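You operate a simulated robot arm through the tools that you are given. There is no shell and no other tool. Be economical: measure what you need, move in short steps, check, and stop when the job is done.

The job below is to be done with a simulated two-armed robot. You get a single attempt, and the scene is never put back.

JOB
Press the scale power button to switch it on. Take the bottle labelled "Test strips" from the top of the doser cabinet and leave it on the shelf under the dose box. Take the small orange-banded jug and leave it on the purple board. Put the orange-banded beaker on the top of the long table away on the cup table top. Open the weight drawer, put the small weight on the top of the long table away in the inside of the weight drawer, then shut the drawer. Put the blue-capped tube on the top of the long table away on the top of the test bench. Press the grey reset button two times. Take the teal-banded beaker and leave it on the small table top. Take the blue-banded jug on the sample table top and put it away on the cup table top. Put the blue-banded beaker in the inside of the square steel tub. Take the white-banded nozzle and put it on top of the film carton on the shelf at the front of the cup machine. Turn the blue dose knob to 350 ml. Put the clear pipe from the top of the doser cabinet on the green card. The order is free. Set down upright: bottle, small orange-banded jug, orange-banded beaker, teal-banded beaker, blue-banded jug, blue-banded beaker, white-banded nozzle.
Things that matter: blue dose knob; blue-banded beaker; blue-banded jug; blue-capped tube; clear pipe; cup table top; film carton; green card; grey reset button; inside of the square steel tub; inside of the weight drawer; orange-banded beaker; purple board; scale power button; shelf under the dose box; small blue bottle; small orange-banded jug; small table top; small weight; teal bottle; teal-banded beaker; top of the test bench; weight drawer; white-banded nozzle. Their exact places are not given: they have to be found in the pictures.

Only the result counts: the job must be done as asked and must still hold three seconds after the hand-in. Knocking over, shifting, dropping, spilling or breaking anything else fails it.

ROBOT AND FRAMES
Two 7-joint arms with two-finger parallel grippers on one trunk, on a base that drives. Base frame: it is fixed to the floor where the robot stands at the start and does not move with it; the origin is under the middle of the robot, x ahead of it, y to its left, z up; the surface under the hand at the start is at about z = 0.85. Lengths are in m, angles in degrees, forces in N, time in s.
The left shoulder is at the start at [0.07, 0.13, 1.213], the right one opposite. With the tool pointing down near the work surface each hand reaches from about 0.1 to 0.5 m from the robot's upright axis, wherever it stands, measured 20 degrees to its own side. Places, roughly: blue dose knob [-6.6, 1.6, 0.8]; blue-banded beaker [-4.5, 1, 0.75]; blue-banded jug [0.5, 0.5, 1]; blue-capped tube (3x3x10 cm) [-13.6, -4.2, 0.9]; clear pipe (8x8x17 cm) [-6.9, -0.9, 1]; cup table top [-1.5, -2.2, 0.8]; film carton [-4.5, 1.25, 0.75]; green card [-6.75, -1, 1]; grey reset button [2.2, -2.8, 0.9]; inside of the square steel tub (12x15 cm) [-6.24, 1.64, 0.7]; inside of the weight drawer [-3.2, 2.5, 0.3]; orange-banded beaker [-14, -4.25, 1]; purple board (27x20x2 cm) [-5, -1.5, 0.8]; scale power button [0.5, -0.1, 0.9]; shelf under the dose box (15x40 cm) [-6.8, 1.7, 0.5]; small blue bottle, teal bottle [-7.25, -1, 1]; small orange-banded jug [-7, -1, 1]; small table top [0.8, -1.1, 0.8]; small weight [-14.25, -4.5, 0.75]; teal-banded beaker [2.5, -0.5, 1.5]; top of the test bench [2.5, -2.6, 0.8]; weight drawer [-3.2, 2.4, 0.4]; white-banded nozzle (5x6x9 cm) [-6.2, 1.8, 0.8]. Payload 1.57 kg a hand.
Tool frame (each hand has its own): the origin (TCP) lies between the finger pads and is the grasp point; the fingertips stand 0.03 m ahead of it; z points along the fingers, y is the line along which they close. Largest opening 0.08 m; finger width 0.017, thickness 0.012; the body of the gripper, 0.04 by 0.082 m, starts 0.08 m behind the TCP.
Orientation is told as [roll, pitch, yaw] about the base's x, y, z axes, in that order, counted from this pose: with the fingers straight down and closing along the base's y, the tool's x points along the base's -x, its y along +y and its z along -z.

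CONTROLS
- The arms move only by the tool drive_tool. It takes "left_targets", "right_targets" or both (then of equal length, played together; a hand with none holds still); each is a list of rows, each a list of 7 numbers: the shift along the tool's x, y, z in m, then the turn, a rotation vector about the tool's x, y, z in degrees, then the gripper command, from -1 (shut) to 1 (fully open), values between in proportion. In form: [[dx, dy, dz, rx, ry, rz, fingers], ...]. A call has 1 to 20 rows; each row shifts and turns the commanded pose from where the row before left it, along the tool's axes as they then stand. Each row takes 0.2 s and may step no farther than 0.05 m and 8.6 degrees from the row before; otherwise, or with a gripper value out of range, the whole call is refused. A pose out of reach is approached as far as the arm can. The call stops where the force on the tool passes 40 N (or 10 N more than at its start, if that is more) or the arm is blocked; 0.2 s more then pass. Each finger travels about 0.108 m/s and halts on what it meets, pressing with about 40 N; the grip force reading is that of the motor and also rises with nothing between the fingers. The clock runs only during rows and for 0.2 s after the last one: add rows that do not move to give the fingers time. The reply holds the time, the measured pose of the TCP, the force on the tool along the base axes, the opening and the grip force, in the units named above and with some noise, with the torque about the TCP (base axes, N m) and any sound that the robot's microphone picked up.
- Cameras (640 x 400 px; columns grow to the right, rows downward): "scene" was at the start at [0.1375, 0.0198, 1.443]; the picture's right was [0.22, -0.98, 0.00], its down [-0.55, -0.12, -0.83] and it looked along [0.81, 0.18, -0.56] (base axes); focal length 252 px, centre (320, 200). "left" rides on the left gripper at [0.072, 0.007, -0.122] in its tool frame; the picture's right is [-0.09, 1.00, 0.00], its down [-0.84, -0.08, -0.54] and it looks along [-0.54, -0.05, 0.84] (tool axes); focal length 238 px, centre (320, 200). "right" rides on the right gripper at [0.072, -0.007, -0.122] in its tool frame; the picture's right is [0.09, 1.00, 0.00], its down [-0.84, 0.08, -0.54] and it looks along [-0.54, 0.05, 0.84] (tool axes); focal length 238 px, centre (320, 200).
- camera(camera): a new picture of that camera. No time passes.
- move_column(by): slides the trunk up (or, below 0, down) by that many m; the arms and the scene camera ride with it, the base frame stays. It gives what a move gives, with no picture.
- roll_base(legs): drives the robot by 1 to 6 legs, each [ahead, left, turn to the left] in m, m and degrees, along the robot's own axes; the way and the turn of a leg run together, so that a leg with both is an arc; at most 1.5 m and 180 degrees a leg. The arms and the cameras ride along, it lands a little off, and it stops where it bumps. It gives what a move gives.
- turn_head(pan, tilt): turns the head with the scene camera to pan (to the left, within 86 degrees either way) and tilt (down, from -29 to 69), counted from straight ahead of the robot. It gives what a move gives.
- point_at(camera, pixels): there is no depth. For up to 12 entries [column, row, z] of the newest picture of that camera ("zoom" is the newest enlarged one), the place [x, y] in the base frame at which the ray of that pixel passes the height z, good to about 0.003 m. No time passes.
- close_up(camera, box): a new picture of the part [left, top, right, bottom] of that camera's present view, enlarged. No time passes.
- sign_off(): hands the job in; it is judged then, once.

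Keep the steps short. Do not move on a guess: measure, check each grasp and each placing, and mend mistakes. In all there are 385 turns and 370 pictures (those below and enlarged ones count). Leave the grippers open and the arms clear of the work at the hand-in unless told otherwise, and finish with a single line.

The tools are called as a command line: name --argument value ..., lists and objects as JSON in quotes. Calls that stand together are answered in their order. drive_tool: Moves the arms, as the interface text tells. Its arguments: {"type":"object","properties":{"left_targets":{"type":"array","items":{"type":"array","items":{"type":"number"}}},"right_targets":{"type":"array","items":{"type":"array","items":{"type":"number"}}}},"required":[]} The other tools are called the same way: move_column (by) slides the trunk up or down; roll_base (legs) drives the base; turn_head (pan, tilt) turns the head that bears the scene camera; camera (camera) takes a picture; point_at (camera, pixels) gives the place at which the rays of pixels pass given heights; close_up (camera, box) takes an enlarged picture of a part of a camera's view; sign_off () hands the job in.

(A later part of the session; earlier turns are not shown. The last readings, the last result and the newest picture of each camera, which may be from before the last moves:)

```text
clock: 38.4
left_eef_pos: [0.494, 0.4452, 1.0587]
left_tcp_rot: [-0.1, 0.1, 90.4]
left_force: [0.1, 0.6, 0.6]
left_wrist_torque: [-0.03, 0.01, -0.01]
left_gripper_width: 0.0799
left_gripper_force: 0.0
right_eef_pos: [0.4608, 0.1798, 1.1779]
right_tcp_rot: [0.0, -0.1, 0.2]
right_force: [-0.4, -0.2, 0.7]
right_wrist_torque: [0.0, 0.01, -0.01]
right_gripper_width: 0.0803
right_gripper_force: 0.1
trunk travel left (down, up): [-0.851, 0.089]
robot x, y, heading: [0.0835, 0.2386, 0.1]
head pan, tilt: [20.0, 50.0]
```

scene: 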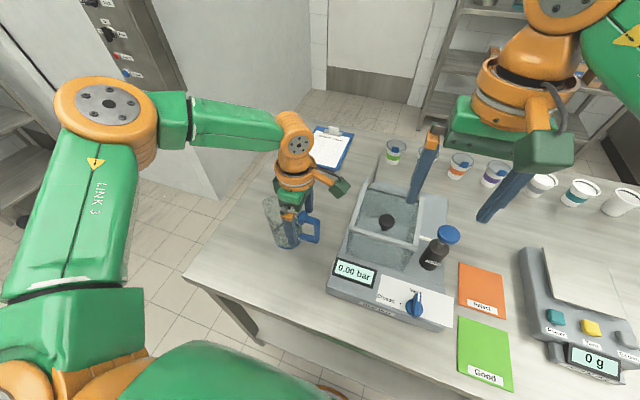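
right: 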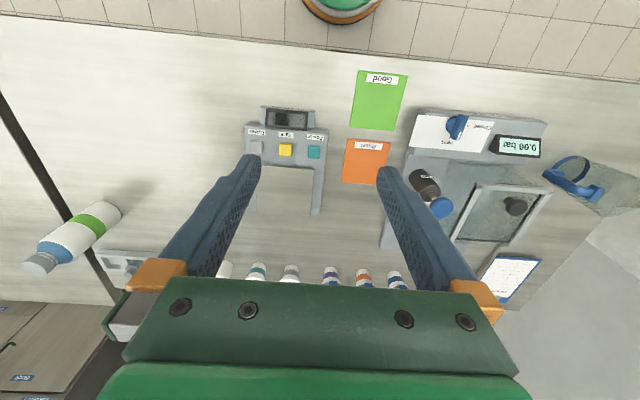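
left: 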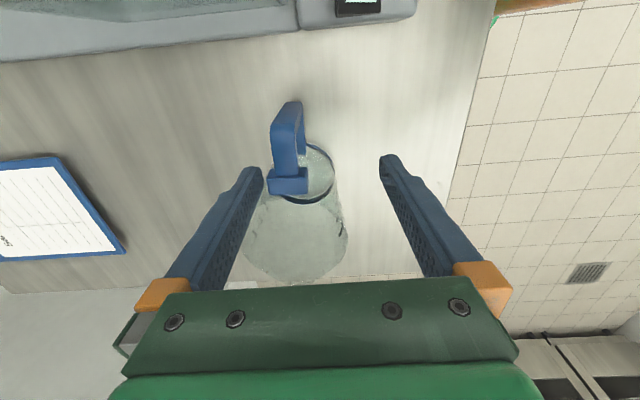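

Now reached (0.494,0.445). Check alignment in the wrist and scene views.

camera --camera "left"

close_up --camera "scene" --box '[200, 150, 440, 300]'

```text
339 pictures are left
```

left: 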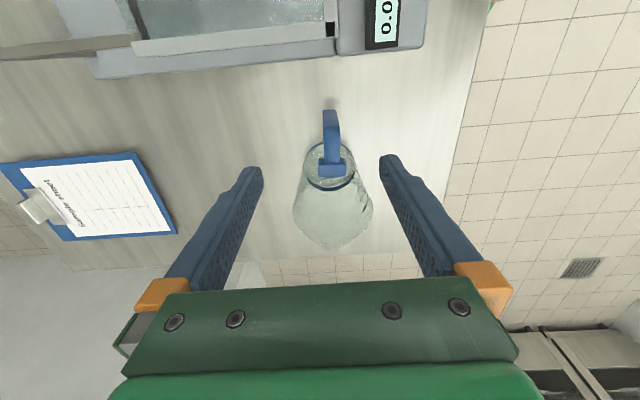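

```text
2.67 times, centred on (320, 225) of scene
```

zoom: 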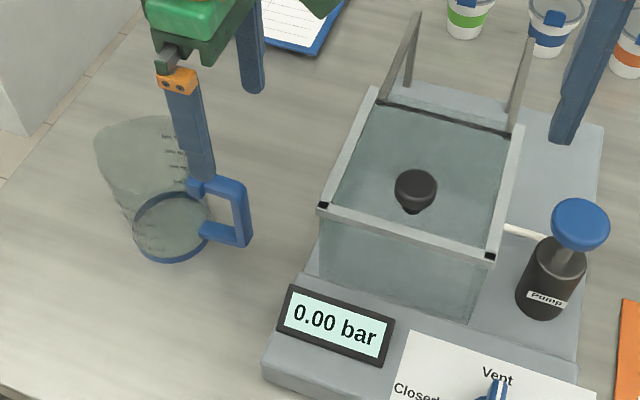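

Aligned. Descend to z≈0.925, then close.

drive_tool --left_targets '[[-0.003, 0.005, 0.04, 0, 0, 0, 1], [0, 0, 0.04, 0, 0, 0, 1], [0, 0, 0.03, 0, 0, 0, 1], [0, 0, 0.025, 0, 0, 0, 1], [0, 0, 0, 0, 0, 0, 1]]'

camera --camera "left"

close_up --camera "scene" --box '[200, 150, 440, 300]'

```text
clock: 39.6
left_eef_pos: [0.4731, 0.4559, 0.9337]
left_tcp_rot: [-0.2, 0.1, 90.4]
left_force: [0.3, -0.5, 1.1]
left_wrist_torque: [-0.02, 0.0, -0.01]
left_gripper_width: 0.0799
left_gripper_force: 0.1
left hand out of reach, approached as far as the arm can: row 3, 4
right_eef_pos: [0.4614, 0.1792, 1.1784]
right_tcp_rot: [0.0, 0.0, 0.2]
right_force: [-0.1, 0.2, -1.1]
right_wrist_torque: [0.0, 0.03, 0.02]
right_gripper_width: 0.0801
right_gripper_force: 0.0
trunk travel left (down, up): [-0.851, 0.089]
robot x, y, heading: [0.0828, 0.2385, 0.0]
head pan, tilt: [20.0, 50.0]
```

```text
337 pictures are left
```

left: 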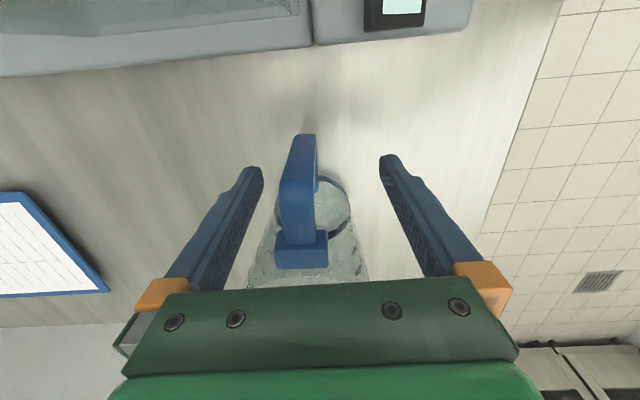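

```text
2.67 times, centred on (320, 225) of scene
```

zoom: 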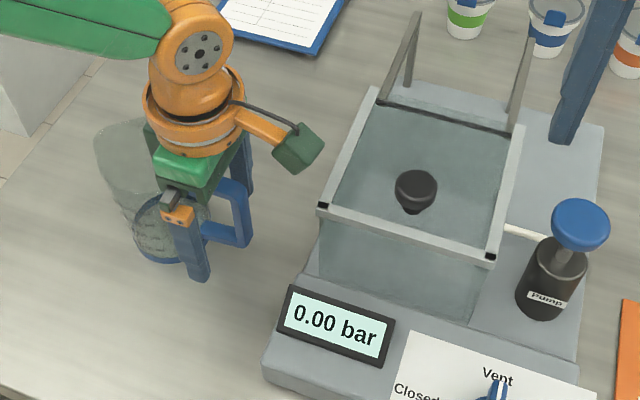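

Reach is best about 0.17 below the shoulder. I'll raise the hand 0.1, re-centre to (0.488,0.450), then lower with the column.

drive_tool --left_targets '[[0, 0, -0.035, 0, 0, 0, 1], [0, 0, -0.035, 0, 0, 0, 1], [0, 0, -0.04, 0, 0, 0, 1], [0.006, -0.015, 0, 0, 0, 0, 1], [0, 0, 0, 0, 0, 0, 1]]'

move_column --by -0.12

camera --camera "left"

```text
clock: 40.8
left_eef_pos: [0.4863, 0.4502, 1.0459]
left_tcp_rot: [-0.1, 0.1, 90.4]
left_force: [0.1, 0.5, -0.6]
left_wrist_torque: [0.02, 0.0, -0.02]
left_gripper_width: 0.0798
left_gripper_force: 0.0
right_eef_pos: [0.4627, 0.18, 1.1784]
right_tcp_rot: [0.0, 0.1, 0.2]
right_force: [0.0, 0.2, 0.5]
right_wrist_torque: [0.0, -0.01, 0.0]
right_gripper_width: 0.08
right_gripper_force: 0.2
trunk travel left (down, up): [-0.851, 0.089]
robot x, y, heading: [0.083, 0.238, 0.0]
head pan, tilt: [20.0, 50.0]
```

```text
clock: 42.3
left_eef_pos: [0.4868, 0.4505, 0.9265]
left_tcp_rot: [-0.1, 0.1, 90.3]
left_force: [-0.2, -0.2, 0.6]
left_wrist_torque: [0.01, 0.03, 0.02]
left_gripper_width: 0.0801
left_gripper_force: 0.1
right_eef_pos: [0.4608, 0.18, 1.0581]
right_tcp_rot: [0.0, 0.0, 0.2]
right_force: [0.6, 0.2, 0.1]
right_wrist_torque: [0.0, 0.01, -0.01]
right_gripper_width: 0.08
right_gripper_force: 0.1
trunk travel left (down, up): [-0.731, 0.209]
robot x, y, heading: [0.0821, 0.2353, -0.0]
head pan, tilt: [20.0, 50.0]
```

```text
335 pictures are left
```

left: 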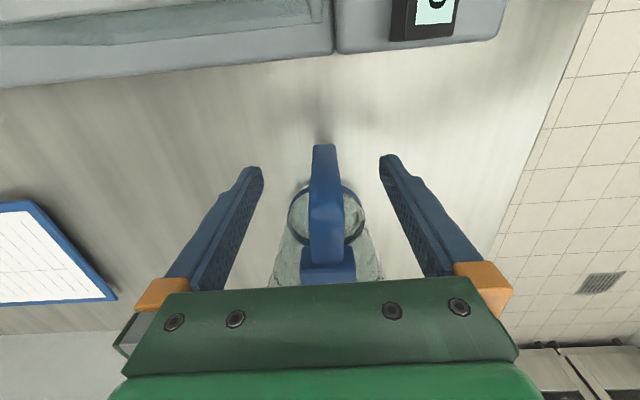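

Handle centred between the fingers. Close.

drive_tool --left_targets '[[0, 0, 0, 0, 0, 0, -1], [0, 0, 0, 0, 0, 0, -1], [0, 0, 0, 0, 0, 0, -1], [0, 0, 0, 0, 0, 0, -1]]'

camera --camera "left"

```text
clock: 43.3
left_eef_pos: [0.487, 0.4504, 0.925]
left_tcp_rot: [-0.3, 0.1, 90.4]
left_force: [0.4, 0.7, 0.9]
left_wrist_torque: [0.07, -0.02, -0.04]
left_gripper_width: 0.0139
left_gripper_force: 30.7
right_eef_pos: [0.4614, 0.1808, 1.0585]
right_tcp_rot: [0.0, 0.0, 0.2]
right_force: [-1.0, 0.2, 0.6]
right_wrist_torque: [0.01, -0.01, 0.02]
right_gripper_width: 0.0799
right_gripper_force: 0.1
trunk travel left (down, up): [-0.731, 0.209]
robot x, y, heading: [0.0863, 0.2415, 0.5]
head pan, tilt: [20.0, 50.0]
```

```text
334 pictures are left
```

left: 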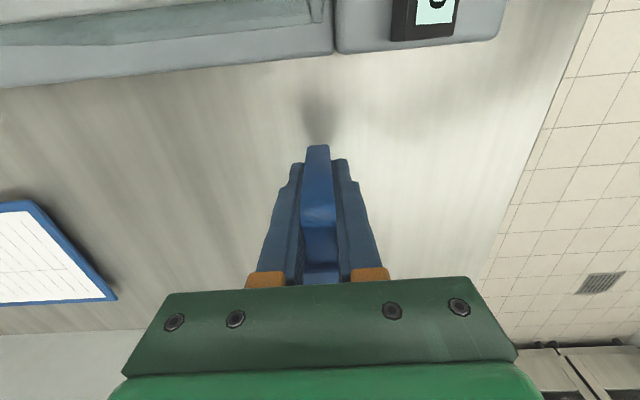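

Gripped (14 mm). Lift with the column and check.

move_column --by 0.08

camera --camera "scene"

```text
clock: 44.5
left_eef_pos: [0.4864, 0.452, 1.0061]
left_tcp_rot: [-0.2, 0.1, 90.3]
left_force: [0.0, -0.2, 0.0]
left_wrist_torque: [-0.02, 0.0, 0.03]
left_gripper_width: 0.0143
left_gripper_force: 30.1
right_eef_pos: [0.4617, 0.1805, 1.1386]
right_tcp_rot: [0.0, 0.0, 0.1]
right_force: [1.0, 0.3, 0.1]
right_wrist_torque: [-0.01, 0.04, -0.03]
right_gripper_width: 0.0799
right_gripper_force: 0.1
trunk travel left (down, up): [-0.811, 0.129]
robot x, y, heading: [0.0838, 0.2353, 0.3]
head pan, tilt: [20.0, 50.0]
```

```text
333 pictures are left
```

scene: 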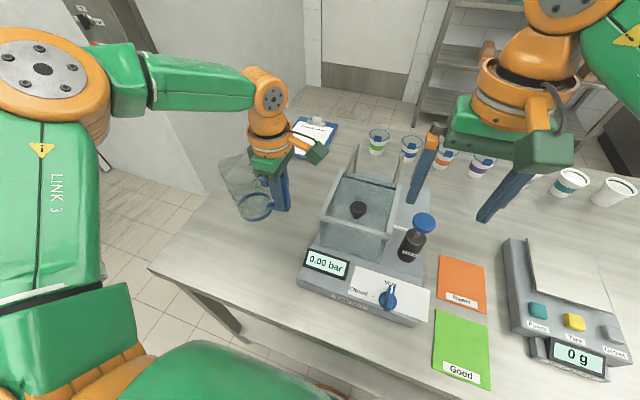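

close_up --camera "scene" --box '[190, 120, 350, 250]'

```text
3.08 times, centred on (270, 185) of scene
```

zoom: 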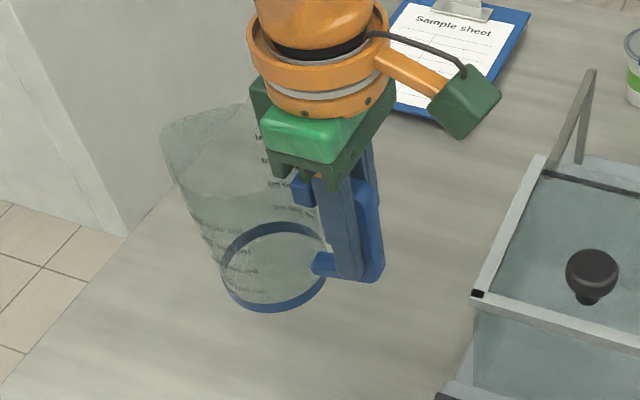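

Held firmly and upright. Retract it toward the robot and back off from the table.

drive_tool --left_targets '[[0, 0, -0.04, 0, 0, 0, -1], [0, 0, -0.04, 0, 0, 0, -1], [0, 0.03, 0, 0, 0, 0, -1], [0, 0.03, 0, 0, 0, 0, -1], [0, 0.03, 0, 0, 0, 0, -1], [0, 0.03, 0, 0, 0, 0, -1]]' --right_targets '[[0.03, 0, -0.02, 0, 0, 0, 1], [0.03, 0, -0.02, 0, 0, 0, 1], [0.03, 0, 0, 0, 0, 0, 1], [0.03, 0, 0, 0, 0, 0, 1], [0, 0, 0, 0, 0, 0, 1], [0, 0, 0, 0, 0, 0, 1]]'

roll_base --legs '[[-0.7, 0, 0]]'

turn_head --pan -86 --tilt 20

camera --camera "scene"

turn_head --pan 0 --tilt 20

camera --camera "scene"

```text
clock: 45.9
left_eef_pos: [0.3637, 0.451, 1.0857]
left_tcp_rot: [-0.3, 0.1, 90.3]
left_force: [-0.3, 0.1, -0.6]
left_wrist_torque: [-0.05, -0.01, 0.02]
left_gripper_width: 0.0143
left_gripper_force: 30.6
right_eef_pos: [0.3403, 0.1797, 1.18]
right_tcp_rot: [0.0, -0.2, 0.2]
right_force: [-0.3, 0.3, -0.6]
right_wrist_torque: [0.03, -0.02, 0.03]
right_gripper_width: 0.0803
right_gripper_force: 0.0
trunk travel left (down, up): [-0.811, 0.129]
robot x, y, heading: [0.0871, 0.2436, 0.2]
head pan, tilt: [20.0, 50.0]
```

```text
clock: 49.8
left_eef_pos: [-0.3476, 0.449, 1.0858]
left_tcp_rot: [-0.1, 0.1, 90.4]
left_force: [0.6, -0.1, -1.3]
left_wrist_torque: [-0.1, -0.02, 0.05]
left_gripper_width: 0.0143
left_gripper_force: 30.3
right_eef_pos: [-0.3709, 0.1781, 1.1789]
right_tcp_rot: [0.0, 0.1, 0.3]
right_force: [0.5, -0.4, 0.3]
right_wrist_torque: [-0.03, 0.0, 0.01]
right_gripper_width: 0.0801
right_gripper_force: 0.1
trunk travel left (down, up): [-0.811, 0.129]
robot x, y, heading: [-0.6351, 0.238, 0.4]
head pan, tilt: [20.0, 50.0]
```

```text
clock: 51.6
left_eef_pos: [-0.349, 0.4477, 1.0859]
left_tcp_rot: [-0.2, 0.1, 90.3]
left_force: [-0.3, -0.2, -1.1]
left_wrist_torque: [-0.03, -0.03, -0.02]
left_gripper_width: 0.0139
left_gripper_force: 30.7
right_eef_pos: [-0.3709, 0.178, 1.1785]
right_tcp_rot: [0.0, 0.1, 0.2]
right_force: [-0.4, 0.2, 0.0]
right_wrist_torque: [0.02, -0.03, 0.0]
right_gripper_width: 0.0798
right_gripper_force: 0.1
trunk travel left (down, up): [-0.811, 0.129]
robot x, y, heading: [-0.6336, 0.2361, 0.2]
head pan, tilt: [-85.9, 20.0]
```

```text
331 pictures are left
```

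scene: 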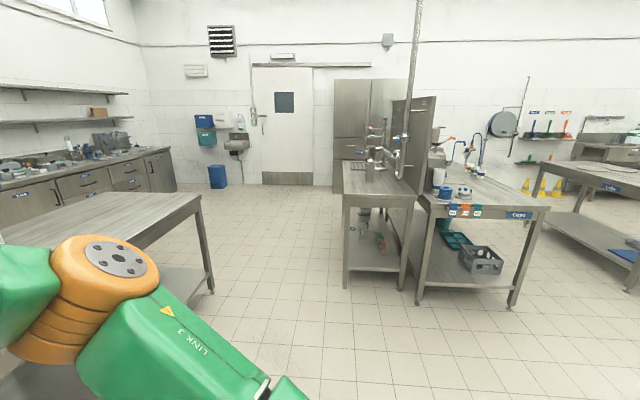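

```text
clock: 53.2
left_eef_pos: [-0.3483, 0.4482, 1.0858]
left_tcp_rot: [-0.3, 0.0, 90.4]
left_force: [0.6, -0.5, -0.5]
left_wrist_torque: [-0.05, 0.0, -0.02]
left_gripper_width: 0.0139
left_gripper_force: 30.9
right_eef_pos: [-0.3711, 0.1786, 1.1786]
right_tcp_rot: [0.0, 0.0, 0.2]
right_force: [-0.4, 0.2, -0.4]
right_wrist_torque: [0.0, -0.02, -0.01]
right_gripper_width: 0.0799
right_gripper_force: 0.0
trunk travel left (down, up): [-0.811, 0.129]
robot x, y, heading: [-0.6355, 0.2393, 0.2]
head pan, tilt: [0.0, 20.0]
```

```text
330 pictures are left
```

scene: 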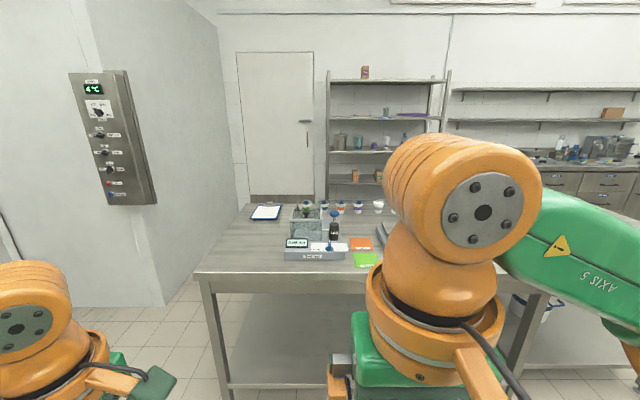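

turn_head --pan -86 --tilt 20

close_up --camera "scene" --box '[340, 90, 580, 310]'

point_at --camera "zoom" --pixels '[[240, 195, 0.85], [240, 195, 0.8], [525, 230, 0.85], [525, 230, 0.8], [490, 160, 0.85], [160, 190, 0.85], [60, 185, 0.85]]'

```text
clock: 54.8
left_eef_pos: [-0.3476, 0.4474, 1.087]
left_tcp_rot: [-0.2, 0.1, 90.4]
left_force: [-0.2, -0.4, -0.7]
left_wrist_torque: [-0.07, 0.02, 0.0]
left_gripper_width: 0.0142
left_gripper_force: 30.5
right_eef_pos: [-0.3711, 0.177, 1.1784]
right_tcp_rot: [-0.1, 0.0, 0.3]
right_force: [-0.3, 0.7, 0.6]
right_wrist_torque: [0.0, -0.02, 0.0]
right_gripper_width: 0.0799
right_gripper_force: 0.1
trunk travel left (down, up): [-0.811, 0.129]
robot x, y, heading: [-0.6272, 0.2381, 0.4]
head pan, tilt: [-85.9, 20.0]
```

```text
1.82 times, centred on (460, 200) of scene
```

zoom: 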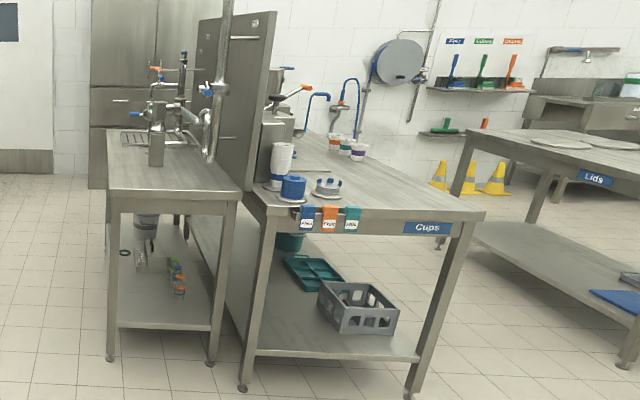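

```text
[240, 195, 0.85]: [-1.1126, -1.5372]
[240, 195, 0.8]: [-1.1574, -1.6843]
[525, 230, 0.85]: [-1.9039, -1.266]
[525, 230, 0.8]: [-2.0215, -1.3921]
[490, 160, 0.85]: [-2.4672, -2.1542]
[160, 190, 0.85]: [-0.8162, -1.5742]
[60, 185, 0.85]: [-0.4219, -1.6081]
```

Cup table's front edge is at y≈-1.5. Turn right 90°, go to about (-1.6,-0.95) and look.

roll_base --legs '[[0, 0, -90], [0, -0.95, 0], [1.15, 0, 0]]'

turn_head --pan 0 --tilt 50

camera --camera "scene"

```text
clock: 68.9
left_eef_pos: [-1.3117, -1.2021, 1.086]
left_tcp_rot: [-0.1, 0.1, 3.3]
left_force: [0.1, 1.0, -0.7]
left_wrist_torque: [-0.01, 0.03, -0.03]
left_gripper_width: 0.0142
left_gripper_force: 30.4
right_eef_pos: [-1.5822, -1.1917, 1.1787]
right_tcp_rot: [0.1, 0.1, -86.9]
right_force: [-0.1, 0.5, -0.1]
right_wrist_torque: [-0.02, 0.01, -0.01]
right_gripper_width: 0.08
right_gripper_force: 0.0
trunk travel left (down, up): [-0.811, 0.129]
robot x, y, heading: [-1.5376, -0.9281, -86.7]
head pan, tilt: [-85.9, 20.0]
```

```text
clock: 70.5
left_eef_pos: [-1.3115, -1.2039, 1.0863]
left_tcp_rot: [-0.2, 0.1, 3.3]
left_force: [0.5, 0.6, -1.2]
left_wrist_torque: [0.02, 0.04, 0.02]
left_gripper_width: 0.0143
left_gripper_force: 30.6
right_eef_pos: [-1.5837, -1.1944, 1.179]
right_tcp_rot: [0.0, 0.0, -86.8]
right_force: [-0.6, 0.1, 1.4]
right_wrist_torque: [-0.04, 0.02, 0.02]
right_gripper_width: 0.08
right_gripper_force: 0.1
trunk travel left (down, up): [-0.811, 0.129]
robot x, y, heading: [-1.5366, -0.9289, -87.0]
head pan, tilt: [0.0, 50.0]
```

```text
328 pictures are left
```

scene: 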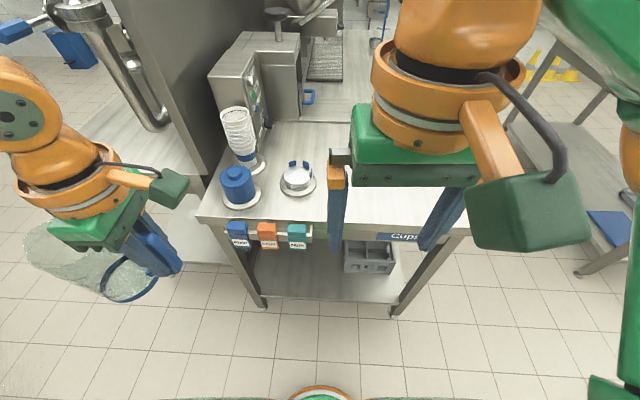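

point_at --camera "scene" --pixels '[[197, 215, 0.85], [468, 232, 0.85], [310, 225, 0.85], [415, 200, 0.85], [297, 190, 0.85], [310, 225, 0.8], [330, 130, 0.85]]'

camera --camera "right"

```text
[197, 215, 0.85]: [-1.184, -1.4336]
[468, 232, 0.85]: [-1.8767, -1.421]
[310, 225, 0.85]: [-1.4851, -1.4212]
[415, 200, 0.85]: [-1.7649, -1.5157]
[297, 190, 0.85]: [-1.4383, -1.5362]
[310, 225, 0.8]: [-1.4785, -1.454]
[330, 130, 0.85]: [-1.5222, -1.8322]
```

```text
327 pictures are left
```

right: 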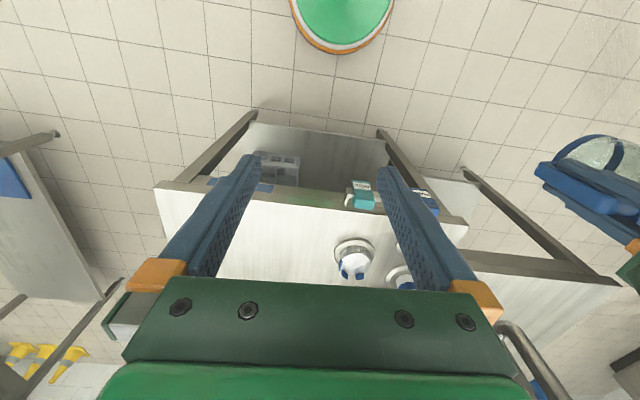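

point_at --camera "right" --pixels '[[156, 184, 0.9], [156, 184, 0.85], [156, 184, 0.8], [467, 220, 0.9], [467, 220, 0.85], [467, 220, 0.8]]'

point_at --camera "scene" --pixels '[[197, 213, 0.9], [197, 213, 0.85], [197, 213, 0.8], [470, 231, 0.9], [470, 231, 0.85], [470, 231, 0.8]]'

```text
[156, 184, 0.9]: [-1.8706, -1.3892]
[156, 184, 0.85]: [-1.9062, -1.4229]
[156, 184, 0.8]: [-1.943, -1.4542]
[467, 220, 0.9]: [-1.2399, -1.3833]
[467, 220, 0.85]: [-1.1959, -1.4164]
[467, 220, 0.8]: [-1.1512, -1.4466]
```

```text
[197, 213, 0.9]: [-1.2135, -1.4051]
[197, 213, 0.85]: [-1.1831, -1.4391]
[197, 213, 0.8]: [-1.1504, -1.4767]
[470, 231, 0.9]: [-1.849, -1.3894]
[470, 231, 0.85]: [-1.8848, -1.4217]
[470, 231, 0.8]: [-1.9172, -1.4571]
```

Table top is ~0.85-0.88 high, free space at right front. Move base right 0.36 and ahead 0.19.

roll_base --legs '[[0, 0, -3], [0, -0.36, 0], [0.19, 0, 0]]'

camera --camera "scene"

camera --camera "left"

```text
clock: 74.4
left_eef_pos: [-1.6907, -1.3999, 1.0862]
left_tcp_rot: [-0.4, 0.1, 0.3]
left_force: [0.3, 0.0, -0.4]
left_wrist_torque: [-0.02, 0.03, -0.04]
left_gripper_width: 0.0141
left_gripper_force: 30.2
right_eef_pos: [-1.9607, -1.3754, 1.1795]
right_tcp_rot: [0.1, -0.2, -89.9]
right_force: [-1.2, 1.1, 0.3]
right_wrist_torque: [0.03, 0.02, 0.03]
right_gripper_width: 0.0799
right_gripper_force: 0.0
trunk travel left (down, up): [-0.811, 0.129]
robot x, y, heading: [-1.8997, -1.1214, -89.9]
head pan, tilt: [0.0, 50.0]
```

```text
326 pictures are left
```

scene: 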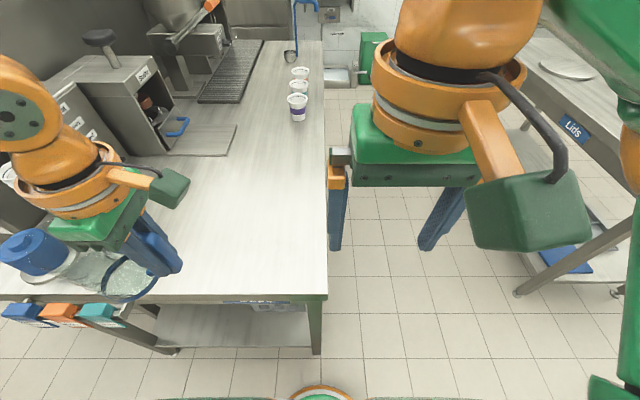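

```text
325 pictures are left
```

left: 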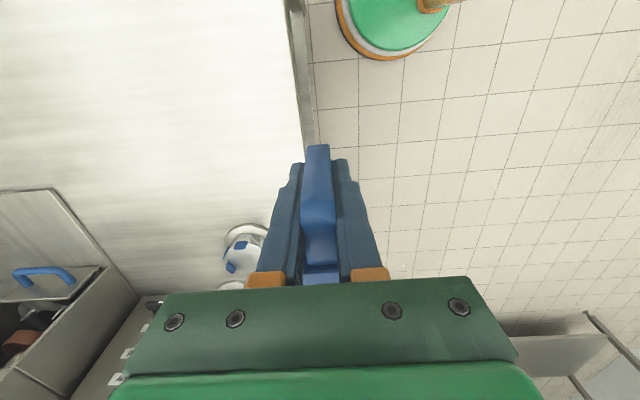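

point_at --camera "scene" --pixels '[[327, 296, 0.85], [327, 296, 0.88], [322, 100, 0.85], [298, 118, 0.85]]'

drive_tool --left_targets '[[0.02, -0.04, 0, 0, 0, 0, -1], [0.02, -0.04, 0, 0, 0, 0, -1], [0.02, -0.04, 0, 0, 0, 0, -1], [0.02, -0.04, 0, 0, 0, 0, -1], [0, 0, 0, 0, 0, 0, -1]]'

camera --camera "scene"

```text
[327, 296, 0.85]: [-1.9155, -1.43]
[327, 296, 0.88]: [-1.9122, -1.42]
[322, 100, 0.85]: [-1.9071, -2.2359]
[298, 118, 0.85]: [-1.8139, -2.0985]
```

```text
clock: 75.6
left_eef_pos: [-1.7391, -1.5269, 1.0791]
left_tcp_rot: [-0.3, 0.1, 0.3]
left_force: [-0.1, -0.1, -0.5]
left_wrist_torque: [0.0, 0.03, 0.01]
left_gripper_width: 0.0141
left_gripper_force: 30.5
left hand out of reach, approached as far as the arm can: row 3, 4
right_eef_pos: [-1.9623, -1.3769, 1.1788]
right_tcp_rot: [-0.1, 0.0, -90.0]
right_force: [0.8, 0.4, -0.3]
right_wrist_torque: [-0.01, -0.02, 0.0]
right_gripper_width: 0.0798
right_gripper_force: 0.1
trunk travel left (down, up): [-0.811, 0.129]
robot x, y, heading: [-1.8987, -1.1221, -90.1]
head pan, tilt: [0.0, 50.0]
```

```text
324 pictures are left
```

scene: 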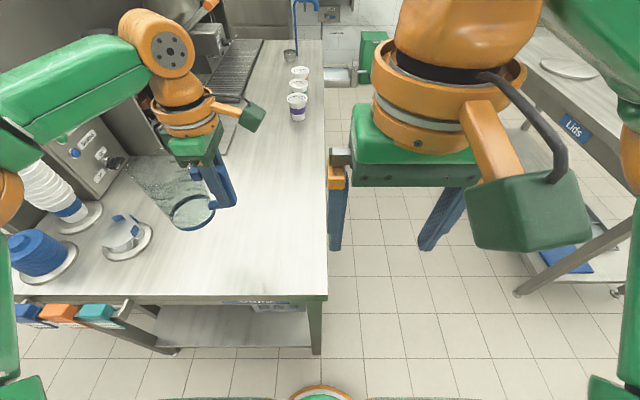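

Jug hovers over free space at about (-1.66,-1.53). Lower with the column to leave ~1-2 cm.

move_column --by -0.13

close_up --camera "scene" --box '[80, 130, 300, 290]'

```text
clock: 77.2
left_eef_pos: [-1.7392, -1.5269, 0.9481]
left_tcp_rot: [-0.3, 0.3, 0.2]
left_force: [0.2, -0.7, -1.1]
left_wrist_torque: [0.02, 0.07, -0.02]
left_gripper_width: 0.0143
left_gripper_force: 29.6
right_eef_pos: [-1.9617, -1.3783, 1.0487]
right_tcp_rot: [0.0, 0.0, -90.0]
right_force: [-0.4, 0.8, -1.1]
right_wrist_torque: [-0.01, 0.01, 0.02]
right_gripper_width: 0.08
right_gripper_force: 0.1
trunk travel left (down, up): [-0.681, 0.259]
robot x, y, heading: [-1.8979, -1.1191, -90.1]
head pan, tilt: [0.0, 50.0]
```

```text
2.50 times, centred on (190, 210) of scene
```

zoom: 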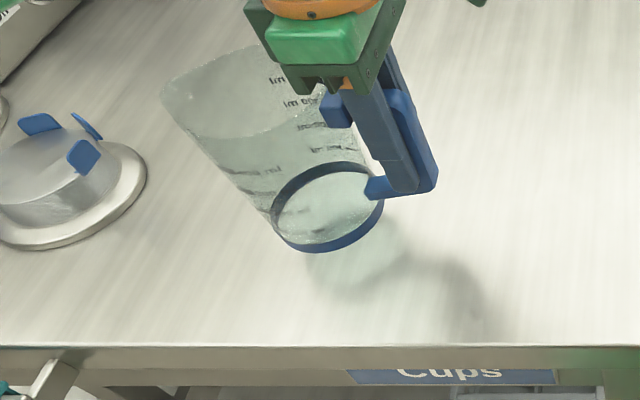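

Still hovering (shadow below). Lower by small arm steps until contact.

drive_tool --left_targets '[[0, 0, 0.006, 0, 0, 0, -1], [0, 0, 0.005, 0, 0, 0, -1], [0, 0, 0.004, 0, 0, 0, -1], [0, 0, 0.003, 0, 0, 0, -1], [0, 0, 0.003, 0, 0, 0, -1], [0, 0, 0, 0, 0, 0, -1]]'

close_up --camera "scene" --box '[80, 130, 300, 290]'

```text
clock: 78.6
left_eef_pos: [-1.7399, -1.5275, 0.9278]
left_tcp_rot: [-0.3, 0.2, 0.2]
left_force: [0.5, 1.3, -1.6]
left_wrist_torque: [-0.01, 0.06, -0.01]
left_gripper_width: 0.0142
left_gripper_force: 30.6
right_eef_pos: [-1.962, -1.3781, 1.0491]
right_tcp_rot: [-0.1, 0.0, -90.0]
right_force: [0.0, -0.1, 0.7]
right_wrist_torque: [0.01, -0.03, 0.01]
right_gripper_width: 0.0802
right_gripper_force: 0.1
trunk travel left (down, up): [-0.681, 0.259]
robot x, y, heading: [-1.9029, -1.1169, -89.9]
head pan, tilt: [0.0, 50.0]
```

```text
2.50 times, centred on (190, 210) of scene
```

zoom: 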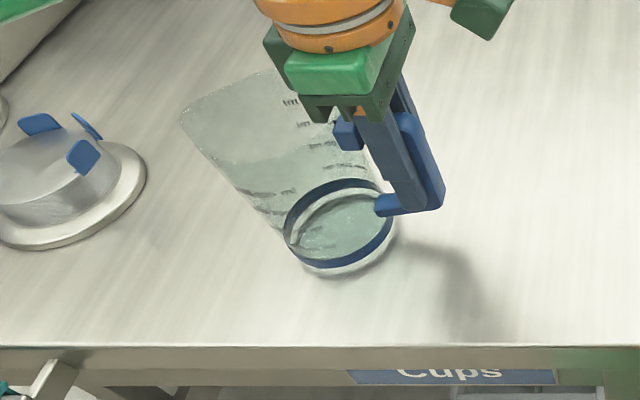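

drive_tool --left_targets '[[0, 0, 0.002, 0, 0, 0, -1], [0, 0, 0.002, 0, 0, 0, -1], [0, 0, 0.002, 0, 0, 0, -1], [0, 0, 0, 0, 0, 0, -1]]'

close_up --camera "scene" --box '[80, 130, 300, 290]'

```text
clock: 79.6
left_eef_pos: [-1.7414, -1.5259, 0.9227]
left_tcp_rot: [-0.4, 0.1, 0.1]
left_force: [-2.0, -4.5, 18.5]
left_wrist_torque: [0.01, -0.63, -0.09]
left_gripper_width: 0.0143
left_gripper_force: 30.3
right_eef_pos: [-1.9637, -1.3772, 1.0488]
right_tcp_rot: [0.2, -0.1, -90.0]
right_force: [0.0, -0.3, 0.5]
right_wrist_torque: [0.02, 0.02, 0.0]
right_gripper_width: 0.0799
right_gripper_force: 0.1
trunk travel left (down, up): [-0.681, 0.259]
robot x, y, heading: [-1.8975, -1.1263, -90.3]
head pan, tilt: [0.0, 50.0]
```

```text
2.50 times, centred on (190, 210) of scene
```

zoom: 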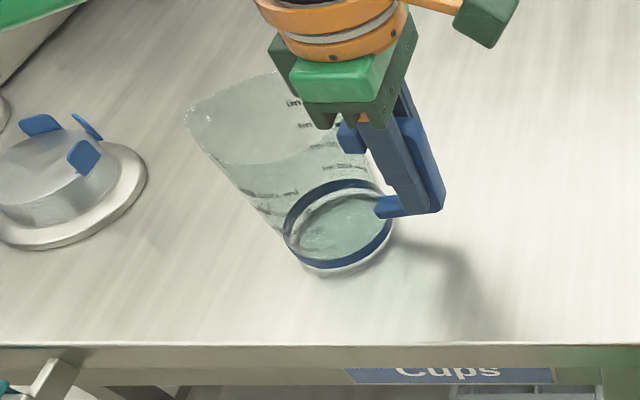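

Contact (18 N). Ease up 1 mm and open.

drive_tool --left_targets '[[0, 0, -0.0015, 0, 0, 0, -1], [0, 0, 0, 0, 0, 0, -0.3], [0, 0, 0, 0, 0, 0, 0.4], [0, 0, 0, 0, 0, 0, 1], [0, 0, 0, 0, 0, 0, 1], [0, 0, -0.04, 0, 0, 0, 1], [0, 0, -0.05, 0, 0, 0, 1], [0, 0, -0.05, 0, 0, 0, 1]]'

camera --camera "scene"

```text
clock: 81.4
left_eef_pos: [-1.7138, -1.4929, 1.0501]
left_tcp_rot: [-0.5, 0.3, 0.1]
left_force: [0.2, 0.8, 0.2]
left_wrist_torque: [-0.02, -0.02, 0.01]
left_gripper_width: 0.0799
left_gripper_force: 0.1
left hand out of reach, approached as far as the arm can: row 7, 8
right_eef_pos: [-1.9612, -1.3776, 1.0481]
right_tcp_rot: [0.0, -0.1, -90.0]
right_force: [0.9, 0.8, 0.2]
right_wrist_torque: [-0.03, 0.04, 0.0]
right_gripper_width: 0.0799
right_gripper_force: 0.0
trunk travel left (down, up): [-0.681, 0.259]
robot x, y, heading: [-1.9017, -1.1199, -89.8]
head pan, tilt: [0.0, 50.0]
```

```text
320 pictures are left
```

scene: 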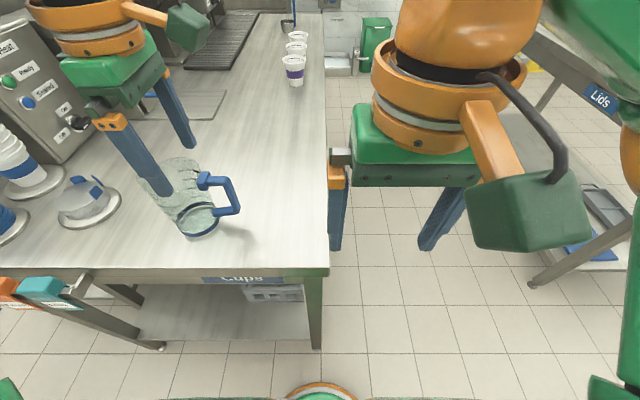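

Jug upright on the cup table. Raise, back off and turn toward +x for the next area.

move_column --by 0.15

roll_base --legs '[[-0.5, 0, 0], [0, 0, 90], [0.6, -0.3, 0]]'

turn_head --pan 0 --tilt 15

camera --camera "scene"

turn_head --pan -40 --tilt 25

camera --camera "scene"

```text
clock: 83.2
left_eef_pos: [-1.7139, -1.4954, 1.1994]
left_tcp_rot: [-0.4, 0.3, 0.3]
left_force: [0.4, -0.2, 0.1]
left_wrist_torque: [0.03, 0.03, 0.02]
left_gripper_width: 0.08
left_gripper_force: 0.0
right_eef_pos: [-1.9614, -1.3781, 1.1982]
right_tcp_rot: [0.0, -0.1, -90.0]
right_force: [0.3, -1.3, -0.3]
right_wrist_torque: [0.0, -0.01, -0.02]
right_gripper_width: 0.0801
right_gripper_force: 0.0
trunk travel left (down, up): [-0.831, 0.109]
robot x, y, heading: [-1.8999, -1.1203, -89.8]
head pan, tilt: [0.0, 50.0]
```

```text
clock: 93.2
left_eef_pos: [-0.9319, -0.7049, 1.1999]
left_tcp_rot: [-0.5, 0.3, 91.4]
left_force: [-0.4, 0.1, -0.7]
left_wrist_torque: [0.02, 0.0, 0.01]
left_gripper_width: 0.0798
left_gripper_force: 0.1
right_eef_pos: [-1.0443, -0.9534, 1.1979]
right_tcp_rot: [0.0, -0.1, 1.2]
right_force: [-1.1, -0.4, 0.2]
right_wrist_torque: [0.01, -0.05, -0.04]
right_gripper_width: 0.0801
right_gripper_force: 0.0
trunk travel left (down, up): [-0.831, 0.109]
robot x, y, heading: [-1.3021, -0.8996, 1.4]
head pan, tilt: [0.0, 50.0]
```

```text
clock: 94.2
left_eef_pos: [-0.9312, -0.7039, 1.1989]
left_tcp_rot: [-0.4, 0.2, 91.4]
left_force: [-0.5, 1.4, 0.4]
left_wrist_torque: [-0.02, -0.02, -0.01]
left_gripper_width: 0.0802
left_gripper_force: 0.1
right_eef_pos: [-1.0427, -0.9539, 1.1989]
right_tcp_rot: [0.0, 0.0, 1.2]
right_force: [1.1, -0.2, -0.2]
right_wrist_torque: [0.0, -0.02, -0.01]
right_gripper_width: 0.0799
right_gripper_force: 0.1
trunk travel left (down, up): [-0.831, 0.109]
robot x, y, heading: [-1.3024, -0.8987, 1.2]
head pan, tilt: [0.0, 15.0]
```

```text
319 pictures are left
```

scene: 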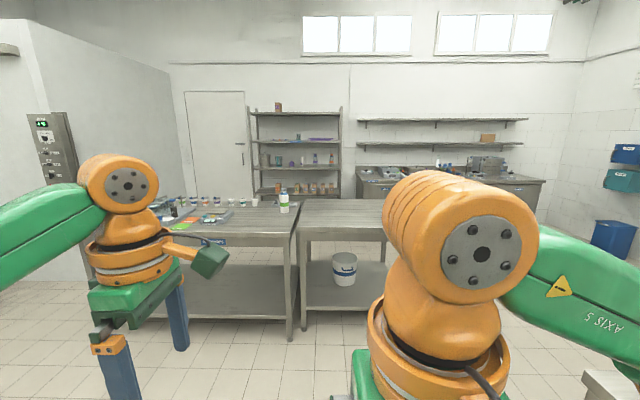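

```text
clock: 95.3
left_eef_pos: [-0.9303, -0.7046, 1.1985]
left_tcp_rot: [-0.4, 0.2, 91.3]
left_force: [0.9, 0.1, 0.5]
left_wrist_torque: [0.01, -0.04, 0.0]
left_gripper_width: 0.0799
left_gripper_force: 0.1
right_eef_pos: [-1.042, -0.9545, 1.1983]
right_tcp_rot: [0.1, 0.0, 1.3]
right_force: [-0.3, -0.3, 0.7]
right_wrist_torque: [0.0, 0.0, 0.01]
right_gripper_width: 0.0801
right_gripper_force: 0.1
trunk travel left (down, up): [-0.831, 0.109]
robot x, y, heading: [-1.3052, -0.8977, 1.4]
head pan, tilt: [-40.0, 25.0]
```

```text
318 pictures are left
```

scene: 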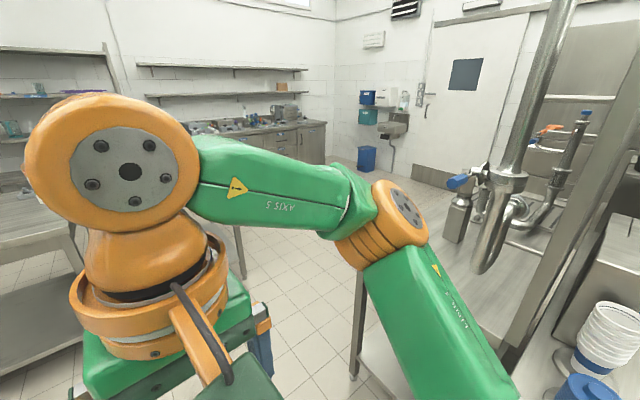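

The aisle between small table and rinsing table is ~0.7 m wide. I'll go ahead, then strafe right with arms over the small table.

roll_base --legs '[[1.23, 0, -1], [0, -0.7, 0]]'

turn_head --pan -50 --tilt 40

camera --camera "scene"

turn_head --pan -5 --tilt 30

camera --camera "scene"

```text
clock: 105.0
left_eef_pos: [0.3024, -1.3889, 1.1982]
left_tcp_rot: [-0.4, 0.3, 91.9]
left_force: [-0.6, 0.1, -0.2]
left_wrist_torque: [-0.02, -0.02, -0.02]
left_gripper_width: 0.0797
left_gripper_force: 0.1
right_eef_pos: [0.1933, -1.6409, 1.1991]
right_tcp_rot: [0.0, 0.0, 1.9]
right_force: [-0.7, 0.1, 0.5]
right_wrist_torque: [-0.01, -0.01, 0.01]
right_gripper_width: 0.0799
right_gripper_force: 0.1
trunk travel left (down, up): [-0.831, 0.109]
robot x, y, heading: [-0.0675, -1.5869, 1.8]
head pan, tilt: [-40.0, 25.0]
```

```text
clock: 105.8
left_eef_pos: [0.302, -1.3894, 1.1986]
left_tcp_rot: [-0.3, 0.2, 91.9]
left_force: [0.2, 1.2, -0.2]
left_wrist_torque: [0.03, 0.01, -0.02]
left_gripper_width: 0.0801
left_gripper_force: 0.1
right_eef_pos: [0.1936, -1.6411, 1.1984]
right_tcp_rot: [0.0, 0.0, 1.9]
right_force: [-0.5, 0.2, -0.4]
right_wrist_torque: [0.0, -0.01, 0.03]
right_gripper_width: 0.0798
right_gripper_force: 0.1
trunk travel left (down, up): [-0.831, 0.109]
robot x, y, heading: [-0.067, -1.5852, 1.8]
head pan, tilt: [-50.0, 40.0]
```

```text
317 pictures are left
```

scene: 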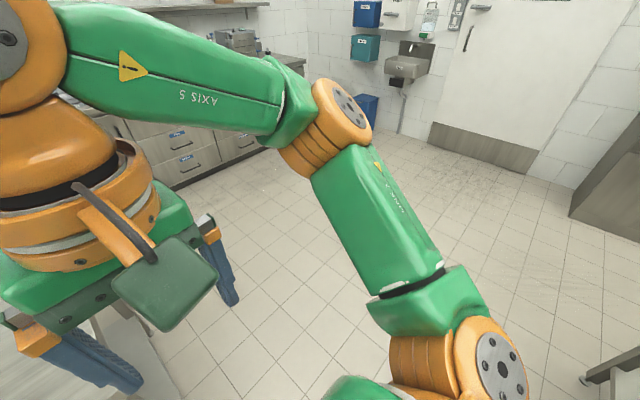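

```text
clock: 106.9
left_eef_pos: [0.3036, -1.3909, 1.1988]
left_tcp_rot: [-0.4, 0.1, 91.9]
left_force: [-0.2, 0.2, 0.5]
left_wrist_torque: [-0.03, 0.0, 0.01]
left_gripper_width: 0.08
left_gripper_force: 0.1
right_eef_pos: [0.1929, -1.6408, 1.1998]
right_tcp_rot: [-0.1, 0.0, 1.7]
right_force: [-1.0, 0.7, 0.0]
right_wrist_torque: [-0.03, -0.02, 0.05]
right_gripper_width: 0.0798
right_gripper_force: 0.0
trunk travel left (down, up): [-0.831, 0.109]
robot x, y, heading: [-0.0693, -1.5877, 1.6]
head pan, tilt: [-5.0, 30.0]
```

```text
316 pictures are left
```

scene: 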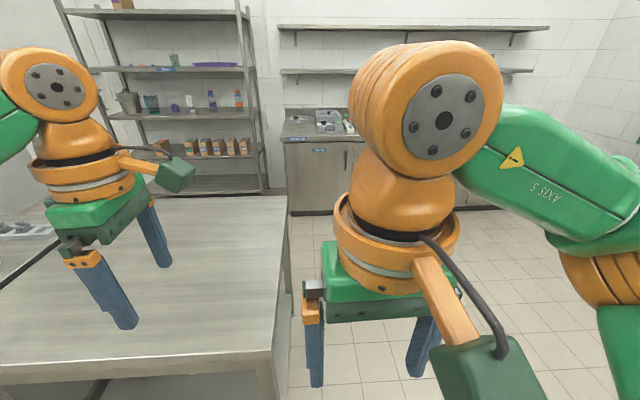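

point_at --camera "scene" --pixels '[[288, 197, 0.85], [268, 360, 0.85], [287, 137, 0.9], [265, 195, 0.0], [290, 213, 0.0], [172, 65, 1.5], [150, 110, 1.2]]'

close_up --camera "scene" --box '[70, 0, 270, 200]'

```text
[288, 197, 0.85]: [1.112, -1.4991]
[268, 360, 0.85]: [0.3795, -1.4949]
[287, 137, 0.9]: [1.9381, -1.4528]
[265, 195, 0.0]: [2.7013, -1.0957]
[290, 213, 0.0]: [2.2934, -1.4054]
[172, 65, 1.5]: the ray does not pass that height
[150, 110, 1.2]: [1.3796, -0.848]
```

```text
2.00 times, centred on (170, 100) of scene
```

zoom: 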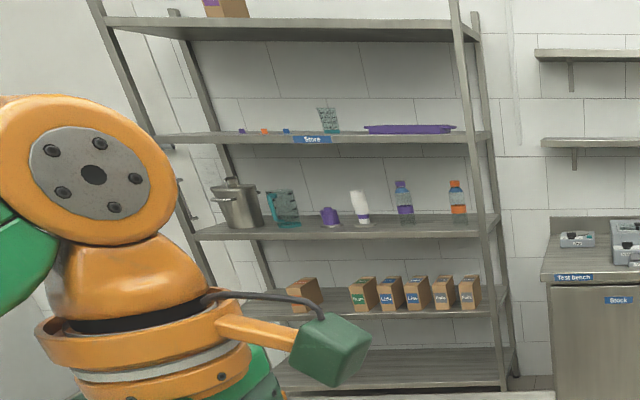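

The teal-banded beaker stands on the "Store" shelf. Drive around the small table to in front of the rack.

roll_base --legs '[[0, -0.27, -1.6], [1.5, 0, 0], [0.3, 0, 0], [0, 1.25, 0]]'

turn_head --pan 0 --tilt 0

camera --camera "scene"

```text
clock: 123.4
left_eef_pos: [2.1175, -0.4248, 1.1992]
left_tcp_rot: [-0.4, 0.1, 90.1]
left_force: [0.6, 0.4, 0.5]
left_wrist_torque: [-0.04, -0.02, -0.01]
left_gripper_width: 0.0802
left_gripper_force: 0.0
right_eef_pos: [2.0008, -0.6731, 1.198]
right_tcp_rot: [0.2, 0.0, -0.1]
right_force: [0.2, -0.4, -1.0]
right_wrist_torque: [-0.03, 0.0, 0.01]
right_gripper_width: 0.0798
right_gripper_force: 0.1
trunk travel left (down, up): [-0.831, 0.109]
robot x, y, heading: [1.7393, -0.6039, 0.1]
head pan, tilt: [-5.0, 30.0]
```

```text
clock: 124.3
left_eef_pos: [2.1179, -0.4239, 1.1992]
left_tcp_rot: [-0.3, 0.2, 90.1]
left_force: [-0.7, -0.5, 0.1]
left_wrist_torque: [0.06, 0.0, 0.02]
left_gripper_width: 0.0801
left_gripper_force: 0.0
right_eef_pos: [2.0011, -0.6714, 1.1991]
right_tcp_rot: [0.0, 0.0, 0.0]
right_force: [0.1, -1.0, 0.6]
right_wrist_torque: [0.0, -0.01, -0.05]
right_gripper_width: 0.0796
right_gripper_force: 0.1
trunk travel left (down, up): [-0.831, 0.109]
robot x, y, heading: [1.7439, -0.6086, -0.2]
head pan, tilt: [0.0, 0.0]
```

```text
314 pictures are left
```

scene: 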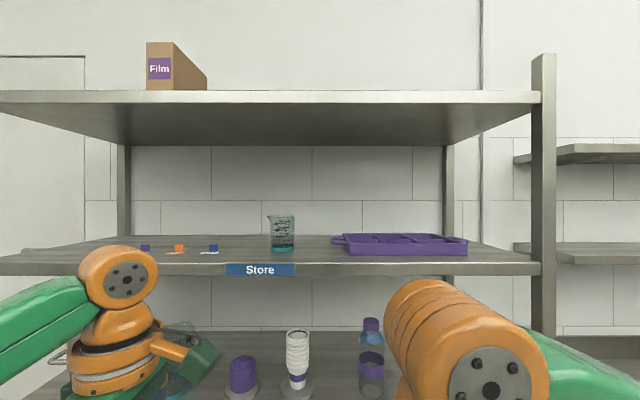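

Raise the trunk to the top and triangulate the beaker from the parallax.

close_up --camera "scene" --box '[220, 190, 360, 280]'

point_at --camera "scene" --pixels '[[283, 250, 1.3], [283, 250, 1.25], [283, 250, 1.2], [283, 262, 1.25], [283, 262, 1.2]]'

move_column --by 0.1

close_up --camera "scene" --box '[220, 190, 360, 330]'

camera --camera "scene"

```text
4.44 times, centred on (290, 235) of scene
```

zoom: 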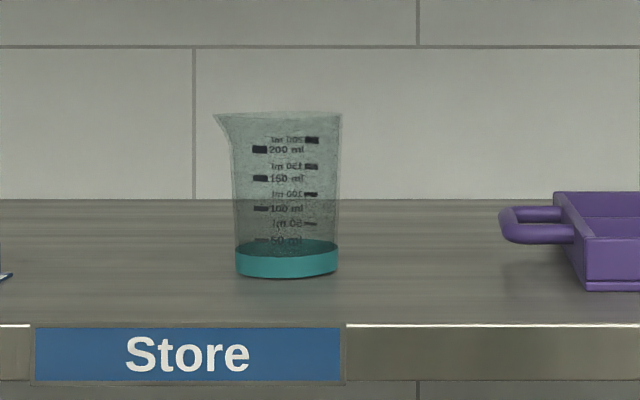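

```text
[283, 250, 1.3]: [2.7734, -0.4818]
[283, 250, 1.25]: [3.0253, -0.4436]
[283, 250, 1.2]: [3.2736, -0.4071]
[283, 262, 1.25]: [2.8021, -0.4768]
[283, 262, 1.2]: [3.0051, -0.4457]
```

```text
clock: 125.7
left_eef_pos: [2.1176, -0.4225, 1.2984]
left_tcp_rot: [-0.3, 0.1, 90.0]
left_force: [-0.3, -0.2, 0.4]
left_wrist_torque: [0.0, -0.03, -0.01]
left_gripper_width: 0.08
left_gripper_force: 0.0
right_eef_pos: [2.0003, -0.6706, 1.299]
right_tcp_rot: [0.1, 0.1, -0.2]
right_force: [0.0, -0.2, -0.1]
right_wrist_torque: [-0.03, -0.02, 0.02]
right_gripper_width: 0.0802
right_gripper_force: 0.1
trunk travel left (down, up): [-0.931, 0.009]
robot x, y, heading: [1.7441, -0.6109, -0.1]
head pan, tilt: [0.0, 0.0]
```

```text
2.86 times, centred on (290, 260) of scene
```

zoom: 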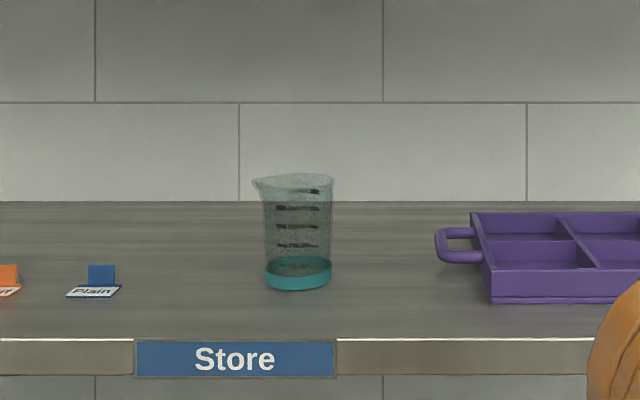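

```text
311 pictures are left
```

scene: 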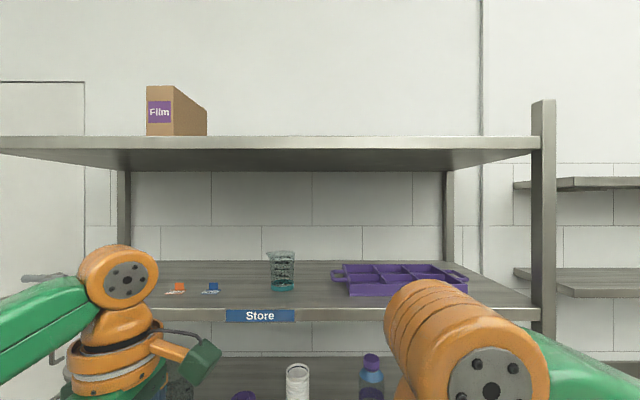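

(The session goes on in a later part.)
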